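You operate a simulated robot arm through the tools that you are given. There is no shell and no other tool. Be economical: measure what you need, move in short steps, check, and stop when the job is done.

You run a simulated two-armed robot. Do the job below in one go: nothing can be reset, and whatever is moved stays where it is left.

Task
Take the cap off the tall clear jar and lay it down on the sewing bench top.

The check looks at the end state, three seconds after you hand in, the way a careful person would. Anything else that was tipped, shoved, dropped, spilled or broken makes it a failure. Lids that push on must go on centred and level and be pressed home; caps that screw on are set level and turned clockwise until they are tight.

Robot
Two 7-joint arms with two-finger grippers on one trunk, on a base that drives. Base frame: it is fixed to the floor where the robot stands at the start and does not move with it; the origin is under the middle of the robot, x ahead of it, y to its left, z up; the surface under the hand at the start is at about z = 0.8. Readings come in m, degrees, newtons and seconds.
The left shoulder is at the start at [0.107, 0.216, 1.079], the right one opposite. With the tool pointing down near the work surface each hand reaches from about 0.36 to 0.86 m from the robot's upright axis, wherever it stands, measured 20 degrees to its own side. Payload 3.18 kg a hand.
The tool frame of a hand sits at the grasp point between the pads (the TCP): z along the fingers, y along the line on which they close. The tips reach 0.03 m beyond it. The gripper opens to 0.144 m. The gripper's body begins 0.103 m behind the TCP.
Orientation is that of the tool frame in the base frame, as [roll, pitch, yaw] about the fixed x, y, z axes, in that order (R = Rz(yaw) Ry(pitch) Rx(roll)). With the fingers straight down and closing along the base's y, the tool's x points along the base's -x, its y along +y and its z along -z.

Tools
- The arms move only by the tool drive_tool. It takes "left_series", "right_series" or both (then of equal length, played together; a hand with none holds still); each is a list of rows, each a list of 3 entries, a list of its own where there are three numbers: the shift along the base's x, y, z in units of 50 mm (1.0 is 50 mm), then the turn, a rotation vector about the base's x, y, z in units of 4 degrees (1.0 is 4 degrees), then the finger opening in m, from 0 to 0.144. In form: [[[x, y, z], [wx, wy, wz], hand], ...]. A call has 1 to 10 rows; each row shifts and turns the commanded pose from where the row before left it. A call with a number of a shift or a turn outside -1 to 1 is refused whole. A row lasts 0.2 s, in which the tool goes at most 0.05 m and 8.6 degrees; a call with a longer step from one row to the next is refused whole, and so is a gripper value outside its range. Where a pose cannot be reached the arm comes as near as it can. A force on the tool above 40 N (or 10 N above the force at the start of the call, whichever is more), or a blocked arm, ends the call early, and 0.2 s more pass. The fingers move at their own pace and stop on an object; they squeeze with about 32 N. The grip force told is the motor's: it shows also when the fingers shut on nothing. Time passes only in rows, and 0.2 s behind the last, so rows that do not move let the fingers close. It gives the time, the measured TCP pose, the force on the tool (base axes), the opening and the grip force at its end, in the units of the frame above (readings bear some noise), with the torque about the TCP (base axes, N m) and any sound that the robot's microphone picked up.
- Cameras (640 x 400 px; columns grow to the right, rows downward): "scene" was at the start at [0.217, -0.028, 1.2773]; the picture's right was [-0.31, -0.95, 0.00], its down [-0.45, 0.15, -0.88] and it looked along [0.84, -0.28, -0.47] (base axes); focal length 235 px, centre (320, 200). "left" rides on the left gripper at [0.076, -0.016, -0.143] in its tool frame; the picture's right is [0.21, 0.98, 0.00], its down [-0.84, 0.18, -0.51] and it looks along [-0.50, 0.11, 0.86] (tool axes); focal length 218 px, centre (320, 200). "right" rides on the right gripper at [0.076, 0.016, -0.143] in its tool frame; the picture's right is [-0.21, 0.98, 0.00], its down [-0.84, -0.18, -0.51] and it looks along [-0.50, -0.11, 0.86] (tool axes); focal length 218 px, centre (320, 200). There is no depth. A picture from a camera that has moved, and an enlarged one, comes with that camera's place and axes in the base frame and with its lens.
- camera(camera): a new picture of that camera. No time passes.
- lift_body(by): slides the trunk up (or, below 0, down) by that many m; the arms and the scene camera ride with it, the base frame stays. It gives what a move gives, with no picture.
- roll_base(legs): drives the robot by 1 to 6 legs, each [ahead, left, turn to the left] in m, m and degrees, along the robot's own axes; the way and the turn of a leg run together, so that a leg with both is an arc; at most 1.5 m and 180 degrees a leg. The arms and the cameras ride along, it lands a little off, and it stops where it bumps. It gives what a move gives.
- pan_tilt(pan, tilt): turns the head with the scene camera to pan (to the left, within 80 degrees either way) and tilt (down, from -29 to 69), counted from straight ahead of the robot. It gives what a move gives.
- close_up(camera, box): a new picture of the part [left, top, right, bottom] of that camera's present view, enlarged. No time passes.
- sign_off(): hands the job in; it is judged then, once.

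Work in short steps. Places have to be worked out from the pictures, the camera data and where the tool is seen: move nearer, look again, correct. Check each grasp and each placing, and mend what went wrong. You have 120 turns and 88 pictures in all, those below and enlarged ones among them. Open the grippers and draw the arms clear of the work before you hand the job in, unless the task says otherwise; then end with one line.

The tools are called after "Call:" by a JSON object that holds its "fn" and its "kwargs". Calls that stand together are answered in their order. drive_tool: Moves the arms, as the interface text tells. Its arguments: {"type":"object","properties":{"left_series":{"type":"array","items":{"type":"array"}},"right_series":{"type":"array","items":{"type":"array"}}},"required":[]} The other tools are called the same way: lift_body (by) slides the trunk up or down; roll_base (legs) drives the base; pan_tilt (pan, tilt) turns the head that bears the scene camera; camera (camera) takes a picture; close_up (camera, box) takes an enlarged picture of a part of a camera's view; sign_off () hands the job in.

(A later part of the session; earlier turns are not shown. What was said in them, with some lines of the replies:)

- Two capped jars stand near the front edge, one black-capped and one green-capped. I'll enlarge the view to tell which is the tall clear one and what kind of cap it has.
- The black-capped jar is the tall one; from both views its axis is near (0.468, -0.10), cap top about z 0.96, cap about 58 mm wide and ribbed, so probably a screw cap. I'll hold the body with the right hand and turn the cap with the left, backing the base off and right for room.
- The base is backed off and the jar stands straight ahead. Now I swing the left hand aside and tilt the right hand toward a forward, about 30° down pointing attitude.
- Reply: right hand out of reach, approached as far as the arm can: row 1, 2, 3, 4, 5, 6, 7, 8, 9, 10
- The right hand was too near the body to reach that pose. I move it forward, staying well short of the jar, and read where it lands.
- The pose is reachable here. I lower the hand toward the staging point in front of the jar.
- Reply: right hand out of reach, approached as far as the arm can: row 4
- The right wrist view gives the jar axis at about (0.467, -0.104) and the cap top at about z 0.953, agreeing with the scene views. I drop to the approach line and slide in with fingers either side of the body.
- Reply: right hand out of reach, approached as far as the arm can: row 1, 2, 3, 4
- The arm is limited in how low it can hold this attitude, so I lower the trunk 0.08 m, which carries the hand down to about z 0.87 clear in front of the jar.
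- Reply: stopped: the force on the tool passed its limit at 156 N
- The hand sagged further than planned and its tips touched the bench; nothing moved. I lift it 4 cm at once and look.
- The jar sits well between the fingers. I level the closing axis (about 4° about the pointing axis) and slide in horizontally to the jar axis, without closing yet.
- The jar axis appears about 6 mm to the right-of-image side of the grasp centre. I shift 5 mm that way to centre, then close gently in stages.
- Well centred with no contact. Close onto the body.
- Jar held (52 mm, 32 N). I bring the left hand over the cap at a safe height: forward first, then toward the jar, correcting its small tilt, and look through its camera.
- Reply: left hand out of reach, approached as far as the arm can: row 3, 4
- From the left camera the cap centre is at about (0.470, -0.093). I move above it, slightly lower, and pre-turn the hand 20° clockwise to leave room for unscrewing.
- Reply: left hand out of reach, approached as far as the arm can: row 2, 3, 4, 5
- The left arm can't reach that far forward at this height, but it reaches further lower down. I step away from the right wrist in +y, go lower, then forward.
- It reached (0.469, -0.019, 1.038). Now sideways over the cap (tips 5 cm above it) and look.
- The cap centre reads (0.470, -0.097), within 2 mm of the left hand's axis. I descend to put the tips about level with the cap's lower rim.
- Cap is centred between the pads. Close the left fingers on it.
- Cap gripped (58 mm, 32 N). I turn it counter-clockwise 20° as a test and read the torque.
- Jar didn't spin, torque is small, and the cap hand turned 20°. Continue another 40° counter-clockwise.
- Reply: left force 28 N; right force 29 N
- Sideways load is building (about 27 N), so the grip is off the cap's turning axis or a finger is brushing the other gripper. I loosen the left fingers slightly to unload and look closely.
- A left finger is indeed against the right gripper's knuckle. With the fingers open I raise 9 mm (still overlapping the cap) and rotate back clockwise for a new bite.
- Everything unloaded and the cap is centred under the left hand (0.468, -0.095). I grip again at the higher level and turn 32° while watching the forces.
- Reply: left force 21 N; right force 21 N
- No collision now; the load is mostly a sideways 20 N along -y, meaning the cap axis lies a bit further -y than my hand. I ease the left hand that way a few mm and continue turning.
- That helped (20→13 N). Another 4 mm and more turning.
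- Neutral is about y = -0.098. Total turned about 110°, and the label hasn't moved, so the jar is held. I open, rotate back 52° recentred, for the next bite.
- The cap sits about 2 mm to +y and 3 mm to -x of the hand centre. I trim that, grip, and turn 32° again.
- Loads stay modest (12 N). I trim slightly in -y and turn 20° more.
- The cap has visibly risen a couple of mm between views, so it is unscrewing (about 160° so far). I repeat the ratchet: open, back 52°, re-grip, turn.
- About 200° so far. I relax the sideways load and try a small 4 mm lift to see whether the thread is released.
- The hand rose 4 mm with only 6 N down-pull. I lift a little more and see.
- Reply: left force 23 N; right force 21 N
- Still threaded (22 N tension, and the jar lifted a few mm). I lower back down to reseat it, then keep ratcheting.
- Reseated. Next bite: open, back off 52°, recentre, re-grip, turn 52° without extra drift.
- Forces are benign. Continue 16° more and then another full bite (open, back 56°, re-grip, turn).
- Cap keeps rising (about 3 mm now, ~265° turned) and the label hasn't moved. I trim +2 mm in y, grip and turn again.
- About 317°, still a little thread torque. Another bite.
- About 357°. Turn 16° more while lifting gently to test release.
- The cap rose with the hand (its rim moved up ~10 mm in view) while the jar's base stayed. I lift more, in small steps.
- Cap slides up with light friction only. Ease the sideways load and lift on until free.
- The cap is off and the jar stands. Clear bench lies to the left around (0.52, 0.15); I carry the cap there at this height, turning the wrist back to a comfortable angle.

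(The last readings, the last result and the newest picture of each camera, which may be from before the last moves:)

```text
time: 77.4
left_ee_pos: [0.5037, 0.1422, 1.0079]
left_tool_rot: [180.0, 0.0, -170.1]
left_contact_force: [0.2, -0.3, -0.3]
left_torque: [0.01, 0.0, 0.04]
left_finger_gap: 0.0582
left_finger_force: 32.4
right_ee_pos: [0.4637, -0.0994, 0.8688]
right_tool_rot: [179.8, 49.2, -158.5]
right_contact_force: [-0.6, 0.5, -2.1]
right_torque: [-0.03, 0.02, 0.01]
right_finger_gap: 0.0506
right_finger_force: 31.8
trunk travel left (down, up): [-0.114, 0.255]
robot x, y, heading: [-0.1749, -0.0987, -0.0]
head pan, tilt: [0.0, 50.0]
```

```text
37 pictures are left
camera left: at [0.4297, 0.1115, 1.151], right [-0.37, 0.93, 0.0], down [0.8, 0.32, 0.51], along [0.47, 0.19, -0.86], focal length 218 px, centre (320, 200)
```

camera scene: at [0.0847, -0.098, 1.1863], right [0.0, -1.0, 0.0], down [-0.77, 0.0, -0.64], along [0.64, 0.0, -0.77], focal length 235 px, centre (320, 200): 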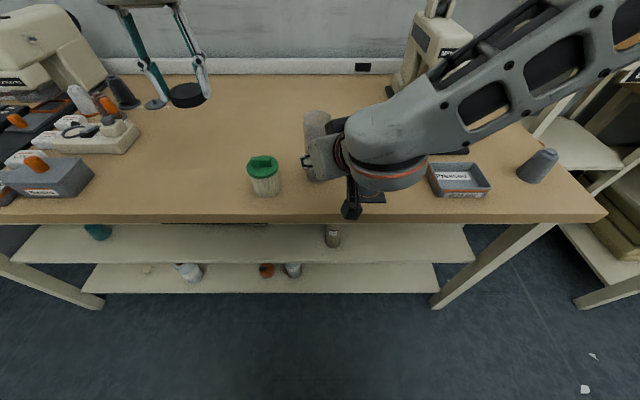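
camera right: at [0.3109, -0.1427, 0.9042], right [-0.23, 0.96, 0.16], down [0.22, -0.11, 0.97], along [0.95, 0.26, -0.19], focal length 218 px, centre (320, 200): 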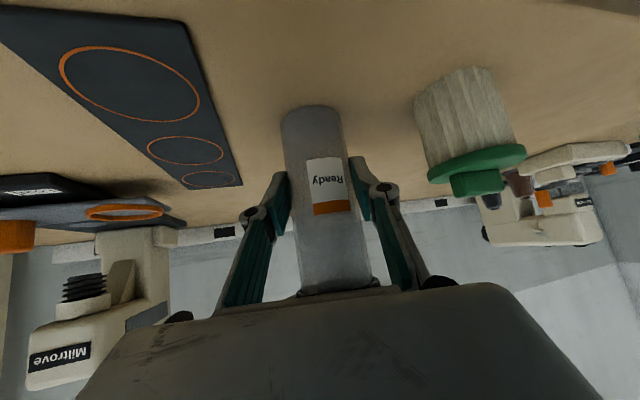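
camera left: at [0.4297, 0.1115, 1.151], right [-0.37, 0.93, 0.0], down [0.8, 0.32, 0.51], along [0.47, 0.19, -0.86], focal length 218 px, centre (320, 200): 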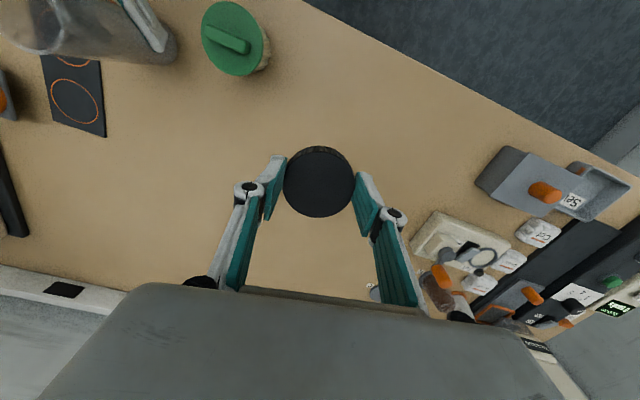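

The bench beneath (pixel ≈ 220,169) is clear. I lower most of the way, then check height.

Call:
{"fn": "drive_tool", "kwargs": {"left_series": [[[0, 0, -0.5], [0, 0, 0], 0.045], [[0, 0, -0.5], [0, 0, 0], 0.045], [[0, 0, -0.5], [0, 0, 0], 0.045], [[0, 0, -0.5], [0, 0, 0], 0.045], [[0, 0, -0.5], [0, 0, 0], 0.045], [[0, 0, -0.2], [0, 0, 0], 0.045], [[0, 0, 0], [0, 0, 0], 0.045]]}}

Call:
{"fn": "close_up", "kwargs": {"camera": "scene", "box": [140, 80, 320, 210]}}

```text
time: 79.0
left_ee_pos: [0.5057, 0.1422, 0.8741]
left_tool_rot: [180.0, 0.0, -170.0]
left_contact_force: [-0.2, 0.0, 0.3]
left_torque: [-0.03, -0.01, -0.02]
left_finger_gap: 0.058
left_finger_force: 32.2
right_ee_pos: [0.464, -0.1004, 0.8687]
right_tool_rot: [-180.0, 49.2, -158.5]
right_contact_force: [-0.8, 0.7, -0.8]
right_torque: [0.01, 0.01, -0.01]
right_finger_gap: 0.0508
right_finger_force: 31.7
trunk travel left (down, up): [-0.114, 0.255]
robot x, y, heading: [-0.1747, -0.1007, -0.0]
head pan, tilt: [0.0, 50.0]
```

```text
3.08 times, centred on (230, 145) of scene
camera zoom: at [0.0846, -0.0982, 1.1864], right [0.0, -1.0, 0.0], down [-0.77, 0.0, -0.64], along [0.64, 0.0, -0.77], focal length 722 px, centre (597, 369)
```

zoom: 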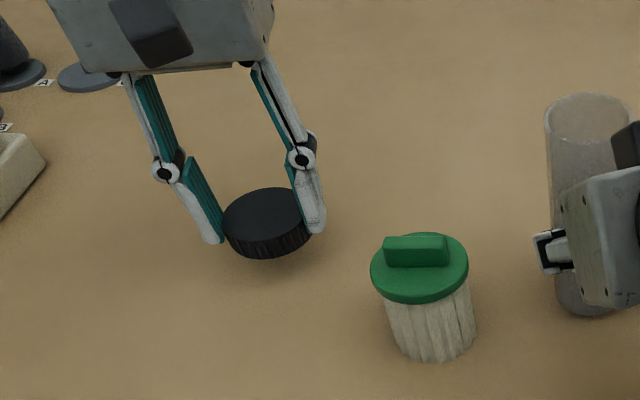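

Cap hangs about 3 cm above the bench. Lower gently until contact.

Call:
{"fn": "drive_tool", "kwargs": {"left_series": [[[0, 0, -0.1], [0, 0, 0], 0.045], [[0, 0, -0.1], [0, 0, 0], 0.045], [[0, 0, -0.1], [0, 0, 0], 0.045], [[0, 0, -0.1], [0, 0, 0], 0.045], [[0, 0, -0.08], [0, 0, 0], 0.045], [[0, 0, 0], [0, 0, 0], 0.045]]}}

```text
time: 80.4
left_ee_pos: [0.5056, 0.1412, 0.8493]
left_tool_rot: [179.9, 0.0, -170.1]
left_contact_force: [0.8, 0.2, -0.7]
left_torque: [0.02, -0.03, 0.0]
left_finger_gap: 0.0583
left_finger_force: 32.4
right_ee_pos: [0.4642, -0.1006, 0.8671]
right_tool_rot: [179.9, 49.2, -158.5]
right_contact_force: [-0.7, 0.5, -1.8]
right_torque: [-0.01, 0.0, -0.01]
right_finger_gap: 0.0507
right_finger_force: 32.1
trunk travel left (down, up): [-0.114, 0.255]
robot x, y, heading: [-0.1765, -0.0991, -0.0]
head pan, tilt: [0.0, 50.0]
```

Call:
{"fn": "drive_tool", "kwargs": {"left_series": [[[0, 0, -0.06], [0, 0, 0], 0.045], [[0, 0, -0.06], [0, 0, 0], 0.045], [[0, 0, -0.06], [0, 0, 0], 0.045]]}}

Call:
{"fn": "close_up", "kwargs": {"camera": "scene", "box": [140, 80, 320, 210]}}

```text
time: 81.2
left_ee_pos: [0.5057, 0.1415, 0.8394]
left_tool_rot: [180.0, 0.0, -170.0]
left_contact_force: [0.5, -0.2, -0.7]
left_torque: [-0.03, 0.01, 0.06]
left_finger_gap: 0.0581
left_finger_force: 32.1
right_ee_pos: [0.4639, -0.0995, 0.8682]
right_tool_rot: [179.9, 49.2, -158.5]
right_contact_force: [0.5, 0.2, -1.3]
right_torque: [0.0, 0.01, 0.01]
right_finger_gap: 0.0508
right_finger_force: 32.0
trunk travel left (down, up): [-0.114, 0.255]
robot x, y, heading: [-0.1788, -0.0959, -0.3]
head pan, tilt: [0.0, 50.0]
```

```text
3.08 times, centred on (230, 145) of scene
camera zoom: at [0.0848, -0.0982, 1.1863], right [0.0, -1.0, 0.0], down [-0.77, 0.0, -0.64], along [0.64, 0.0, -0.77], focal length 722 px, centre (597, 369)
```

zoom: 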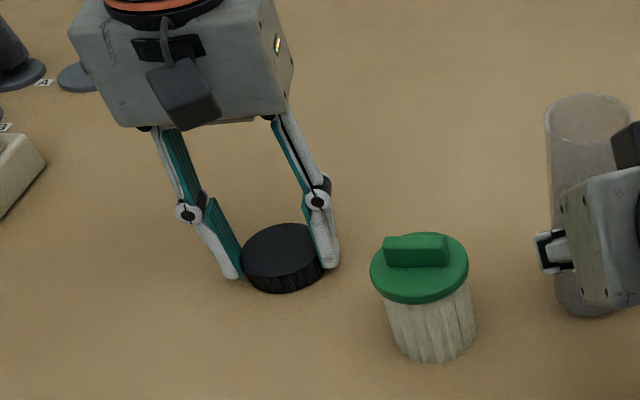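

Not yet touching; a few mm left. Lower in 2 mm steps.

Call:
{"fn": "drive_tool", "kwargs": {"left_series": [[[0, 0, -0.04], [0, 0, 0], 0.045], [[0, 0, -0.04], [0, 0, 0], 0.045]]}}

```text
time: 81.8
left_ee_pos: [0.5061, 0.143, 0.8393]
left_tool_rot: [-180.0, 0.2, -170.1]
left_contact_force: [-0.6, 1.0, 8.8]
left_torque: [0.07, 0.24, -0.05]
left_finger_gap: 0.0579
left_finger_force: 31.9
right_ee_pos: [0.4651, -0.1001, 0.8704]
right_tool_rot: [-180.0, 49.3, -158.5]
right_contact_force: [-0.2, -0.2, -1.8]
right_torque: [-0.01, -0.01, -0.01]
right_finger_gap: 0.0505
right_finger_force: 31.8
trunk travel left (down, up): [-0.114, 0.255]
robot x, y, heading: [-0.1763, -0.0999, 0.0]
head pan, tilt: [0.0, 50.0]
```

The cap is on the bench (8.8 N upward). I release, rise clear, and check.

Call:
{"fn": "drive_tool", "kwargs": {"left_series": [[[0, 0, 0], [0, 0, 0], 0.065], [[0, 0, 0], [0, 0, 0], 0.085], [[0, 0, 0], [0, 0, 0], 0.085], [[0, 0, 0.4], [0, 0, 0], 0.085], [[0, 0, 0.6], [0, 0, 0], 0.085], [[0, 0, 0.8], [0, 0, 0], 0.085], [[0, 0, 0.8], [0, 0, 0], 0.085], [[0, 0, 0.8], [0, 0, 0], 0.085]]}}

Call:
{"fn": "camera", "kwargs": {"camera": "scene"}}

```text
time: 83.6
left_ee_pos: [0.5053, 0.1401, 1.0058]
left_tool_rot: [-180.0, 0.1, -170.1]
left_contact_force: [-0.4, -1.2, 0.3]
left_torque: [0.03, -0.04, 0.03]
left_finger_gap: 0.0853
left_finger_force: 0.0
right_ee_pos: [0.4638, -0.0999, 0.8697]
right_tool_rot: [179.9, 49.2, -158.5]
right_contact_force: [-0.3, 0.0, -1.0]
right_torque: [0.02, 0.03, 0.02]
right_finger_gap: 0.051
right_finger_force: 32.1
trunk travel left (down, up): [-0.114, 0.255]
robot x, y, heading: [-0.1785, -0.0993, 0.1]
head pan, tilt: [0.0, 50.0]
```

```text
34 pictures are left
camera scene: at [0.0837, -0.0986, 1.1867], right [0.0, -1.0, 0.0], down [-0.77, 0.0, -0.64], along [0.64, 0.0, -0.77], focal length 235 px, centre (320, 200)
```

scene: 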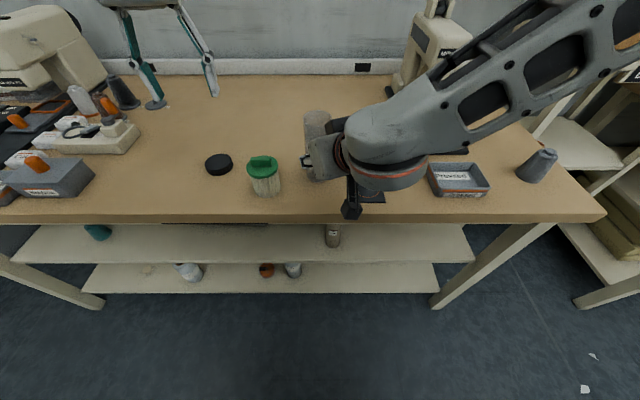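

The cap lies flat on the bench. Before releasing the jar I make sure it's seated: lower the right hand until it feels the bench.

Call:
{"fn": "drive_tool", "kwargs": {"right_series": [[[0, 0, -0.03], [0, 0, 0], 0.03], [[0, 0, 0], [0, 0, 0], 0.03]]}}

Call:
{"fn": "close_up", "kwargs": {"camera": "right", "box": [200, 80, 440, 230]}}

```text
time: 84.2
left_ee_pos: [0.5059, 0.1414, 1.0043]
left_tool_rot: [-180.0, 0.0, -170.0]
left_contact_force: [-0.2, 0.1, -0.2]
left_torque: [-0.02, 0.01, -0.04]
left_finger_gap: 0.085
left_finger_force: 0.1
right_ee_pos: [0.4658, -0.0994, 0.8667]
right_tool_rot: [-180.0, 49.2, -158.4]
right_contact_force: [0.5, 0.0, -1.1]
right_torque: [-0.02, 0.01, -0.01]
right_finger_gap: 0.0507
right_finger_force: 32.0
trunk travel left (down, up): [-0.114, 0.255]
robot x, y, heading: [-0.1743, -0.0997, -0.2]
head pan, tilt: [0.0, 50.0]
```

```text
2.67 times, centred on (320, 155) of right
camera zoom: at [0.311, -0.142, 0.9031], right [-0.23, 0.96, 0.16], down [0.22, -0.11, 0.97], along [0.95, 0.26, -0.19], focal length 582 px, centre (320, 320)
```

zoom: 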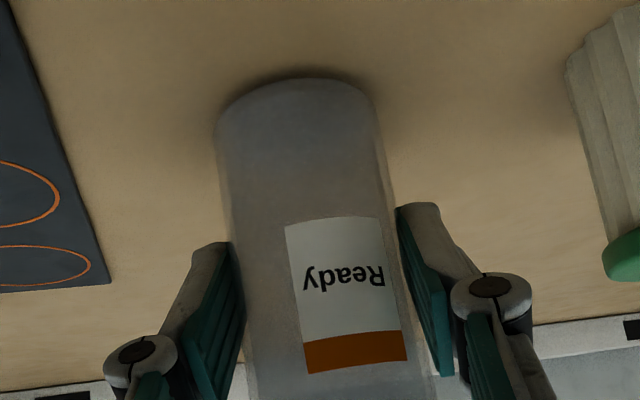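

Still no bench reaction, so the jar hovers a touch. Lower 2 mm steps further.

Call:
{"fn": "drive_tool", "kwargs": {"right_series": [[[0, 0, -0.04], [0, 0, 0], 0.03], [[0, 0, 0], [0, 0, 0], 0.03]]}}

```text
time: 84.8
left_ee_pos: [0.5058, 0.1403, 1.0038]
left_tool_rot: [-180.0, 0.0, -169.9]
left_contact_force: [0.5, -0.5, -0.1]
left_torque: [0.02, -0.01, 0.01]
left_finger_gap: 0.0848
left_finger_force: 0.1
right_ee_pos: [0.4645, -0.0994, 0.8655]
right_tool_rot: [179.9, 49.2, -158.5]
right_contact_force: [0.4, 0.0, -1.5]
right_torque: [0.01, -0.01, -0.02]
right_finger_gap: 0.0507
right_finger_force: 32.4
trunk travel left (down, up): [-0.114, 0.255]
robot x, y, heading: [-0.175, -0.0994, -0.2]
head pan, tilt: [0.0, 50.0]
```

Call:
{"fn": "drive_tool", "kwargs": {"right_series": [[[0, 0, -0.04], [0, 0, 0], 0.03], [[0, 0, 0], [0, 0, 0], 0.03]]}}

Call:
{"fn": "close_up", "kwargs": {"camera": "right", "box": [200, 80, 440, 230]}}

```text
time: 85.4
left_ee_pos: [0.5053, 0.1413, 1.0057]
left_tool_rot: [179.9, 0.0, -170.1]
left_contact_force: [0.2, -0.6, -0.1]
left_torque: [-0.01, -0.01, 0.02]
left_finger_gap: 0.085
left_finger_force: 0.0
right_ee_pos: [0.4648, -0.0993, 0.864]
right_tool_rot: [-180.0, 49.3, -158.5]
right_contact_force: [1.7, 0.3, 3.9]
right_torque: [0.05, -0.04, -0.03]
right_finger_gap: 0.051
right_finger_force: 31.8
trunk travel left (down, up): [-0.114, 0.255]
robot x, y, heading: [-0.1739, -0.0961, -0.1]
head pan, tilt: [0.0, 50.0]
```

```text
2.67 times, centred on (320, 155) of right
camera zoom: at [0.3107, -0.1422, 0.8997], right [-0.23, 0.96, 0.16], down [0.22, -0.11, 0.97], along [0.95, 0.26, -0.18], focal length 582 px, centre (320, 320)
```

zoom: 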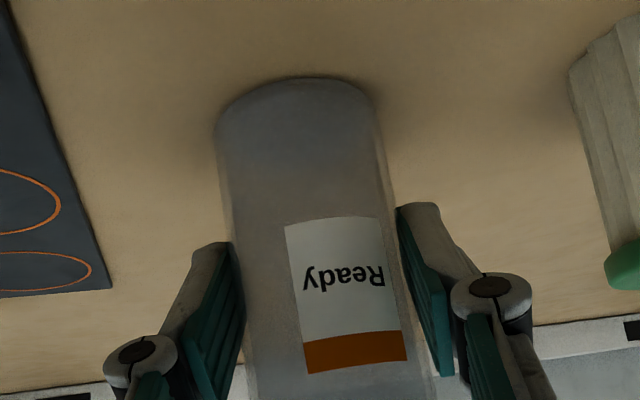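

Seated (about +4 N). Release the jar and open evenly; check it stands before withdrawing.

Call:
{"fn": "drive_tool", "kwargs": {"right_series": [[[0, 0, 0], [0, 0, 0], 0.055], [[0, 0, 0], [0, 0, 0], 0.065], [[0, 0, 0], [0, 0, 0], 0.085], [[0, 0, 0], [0, 0, 0], 0.085]]}}

Call:
{"fn": "camera", "kwargs": {"camera": "right"}}

```text
time: 86.4
left_ee_pos: [0.5059, 0.1418, 1.0045]
left_tool_rot: [-180.0, 0.1, -170.0]
left_contact_force: [-0.1, 0.1, -1.3]
left_torque: [0.03, -0.03, 0.0]
left_finger_gap: 0.0851
left_finger_force: 0.0
right_ee_pos: [0.464, -0.0991, 0.8619]
right_tool_rot: [179.8, 49.1, -158.5]
right_contact_force: [1.1, 1.1, -0.1]
right_torque: [0.0, -0.01, -0.02]
right_finger_gap: 0.0848
right_finger_force: 0.0
trunk travel left (down, up): [-0.114, 0.255]
robot x, y, heading: [-0.177, -0.0976, -0.3]
head pan, tilt: [0.0, 50.0]
```

```text
31 pictures are left
camera right: at [0.3105, -0.1423, 0.8989], right [-0.23, 0.96, 0.16], down [0.22, -0.11, 0.97], along [0.95, 0.26, -0.19], focal length 218 px, centre (320, 200)
```

right: 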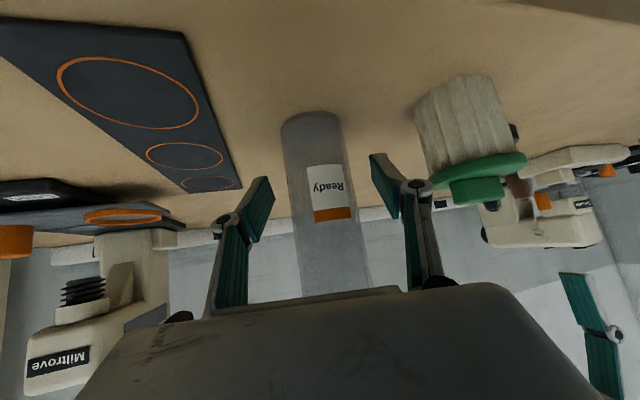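

The jar stands on its own. Withdraw the right hand straight back and then up.

Call:
{"fn": "drive_tool", "kwargs": {"right_series": [[[-0.4, -0.16, 0], [0, 0, 0], 0.085], [[-0.4, -0.16, 0], [0, 0, 0], 0.085], [[-0.4, -0.16, 0], [0, 0, 0], 0.085], [[-0.4, -0.16, 0.1], [0, 0, 0], 0.085], [[-0.1, -0.1, 0.5], [0, 0, 0], 0.085], [[0, -0.2, 0.6], [0, 0, 0], 0.085], [[0, -0.4, 0.6], [0, 0, 0], 0.085], [[0, -0.4, 0.6], [0, 0, 0], 0.085], [[0, -0.4, 0.6], [0, 0, 0], 0.085]], "left_series": [[[0, 0, 0.3], [0, 0, 0], 0.085], [[0, 0, 0.3], [0, 0, 0], 0.085], [[-0.3, 0, 0.3], [0, 0, 0], 0.085], [[-0.3, 0, 0.3], [0, 0, 0], 0.085], [[-0.3, 0, 0.3], [0, 0, 0], 0.085], [[-0.3, 0, 0.3], [0, 0, 0], 0.085], [[-0.3, 0, 0], [0, 0, 0], 0.085], [[-0.3, 0, 0], [0, 0, 0], 0.085], [[0, 0, 0], [0, 0, 0], 0.085]]}}

Call:
{"fn": "camera", "kwargs": {"camera": "scene"}}

Call:
{"fn": "close_up", "kwargs": {"camera": "scene", "box": [180, 90, 400, 220]}}

```text
time: 88.4
left_ee_pos: [0.4145, 0.1403, 1.0965]
left_tool_rot: [179.9, 0.0, -170.0]
left_contact_force: [0.7, 0.5, 0.2]
left_torque: [0.04, -0.04, -0.01]
left_finger_gap: 0.0849
left_finger_force: 0.1
right_ee_pos: [0.3828, -0.2084, 1.0124]
right_tool_rot: [179.9, 49.2, -158.5]
right_contact_force: [-0.2, -0.9, -0.4]
right_torque: [-0.02, -0.01, 0.0]
right_finger_gap: 0.0851
right_finger_force: 0.1
trunk travel left (down, up): [-0.114, 0.255]
robot x, y, heading: [-0.1731, -0.0974, 0.1]
head pan, tilt: [0.0, 50.0]
```

```text
30 pictures are left
camera scene: at [0.0845, -0.099, 1.1864], right [0.0, -1.0, 0.0], down [-0.77, 0.0, -0.64], along [0.64, 0.0, -0.77], focal length 235 px, centre (320, 200)
```

scene: 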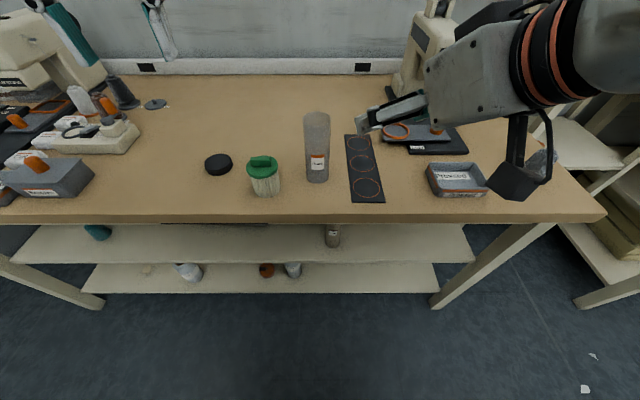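

```text
2.91 times, centred on (290, 155) of scene
camera zoom: at [0.0845, -0.099, 1.1864], right [0.0, -1.0, 0.0], down [-0.77, 0.0, -0.64], along [0.64, 0.0, -0.77], focal length 682 px, centre (407, 331)
```

zoom: 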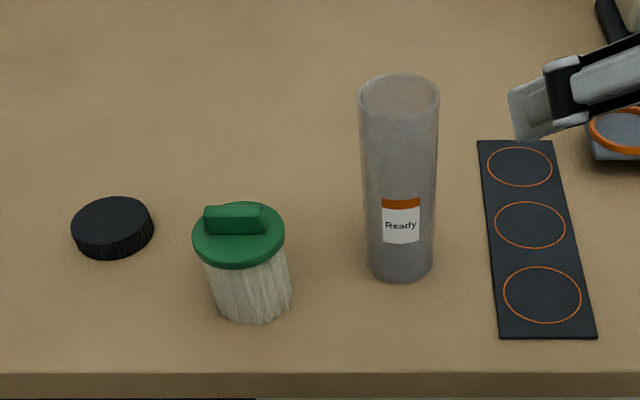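

The jar stands upright and open, the cap lies flat on the bench, nothing else has moved, and both arms are clear. I'll hand the job in.

Call:
{"fn": "sign_off", "kwargs": {}}

```text
The job is handed in.
```

The cap is off the tall clear jar and lying flat on the sewing bench top; the jar is upright, and nothing else looked moved in the last pictures, though early on the right gripper bumped the bench top hard.
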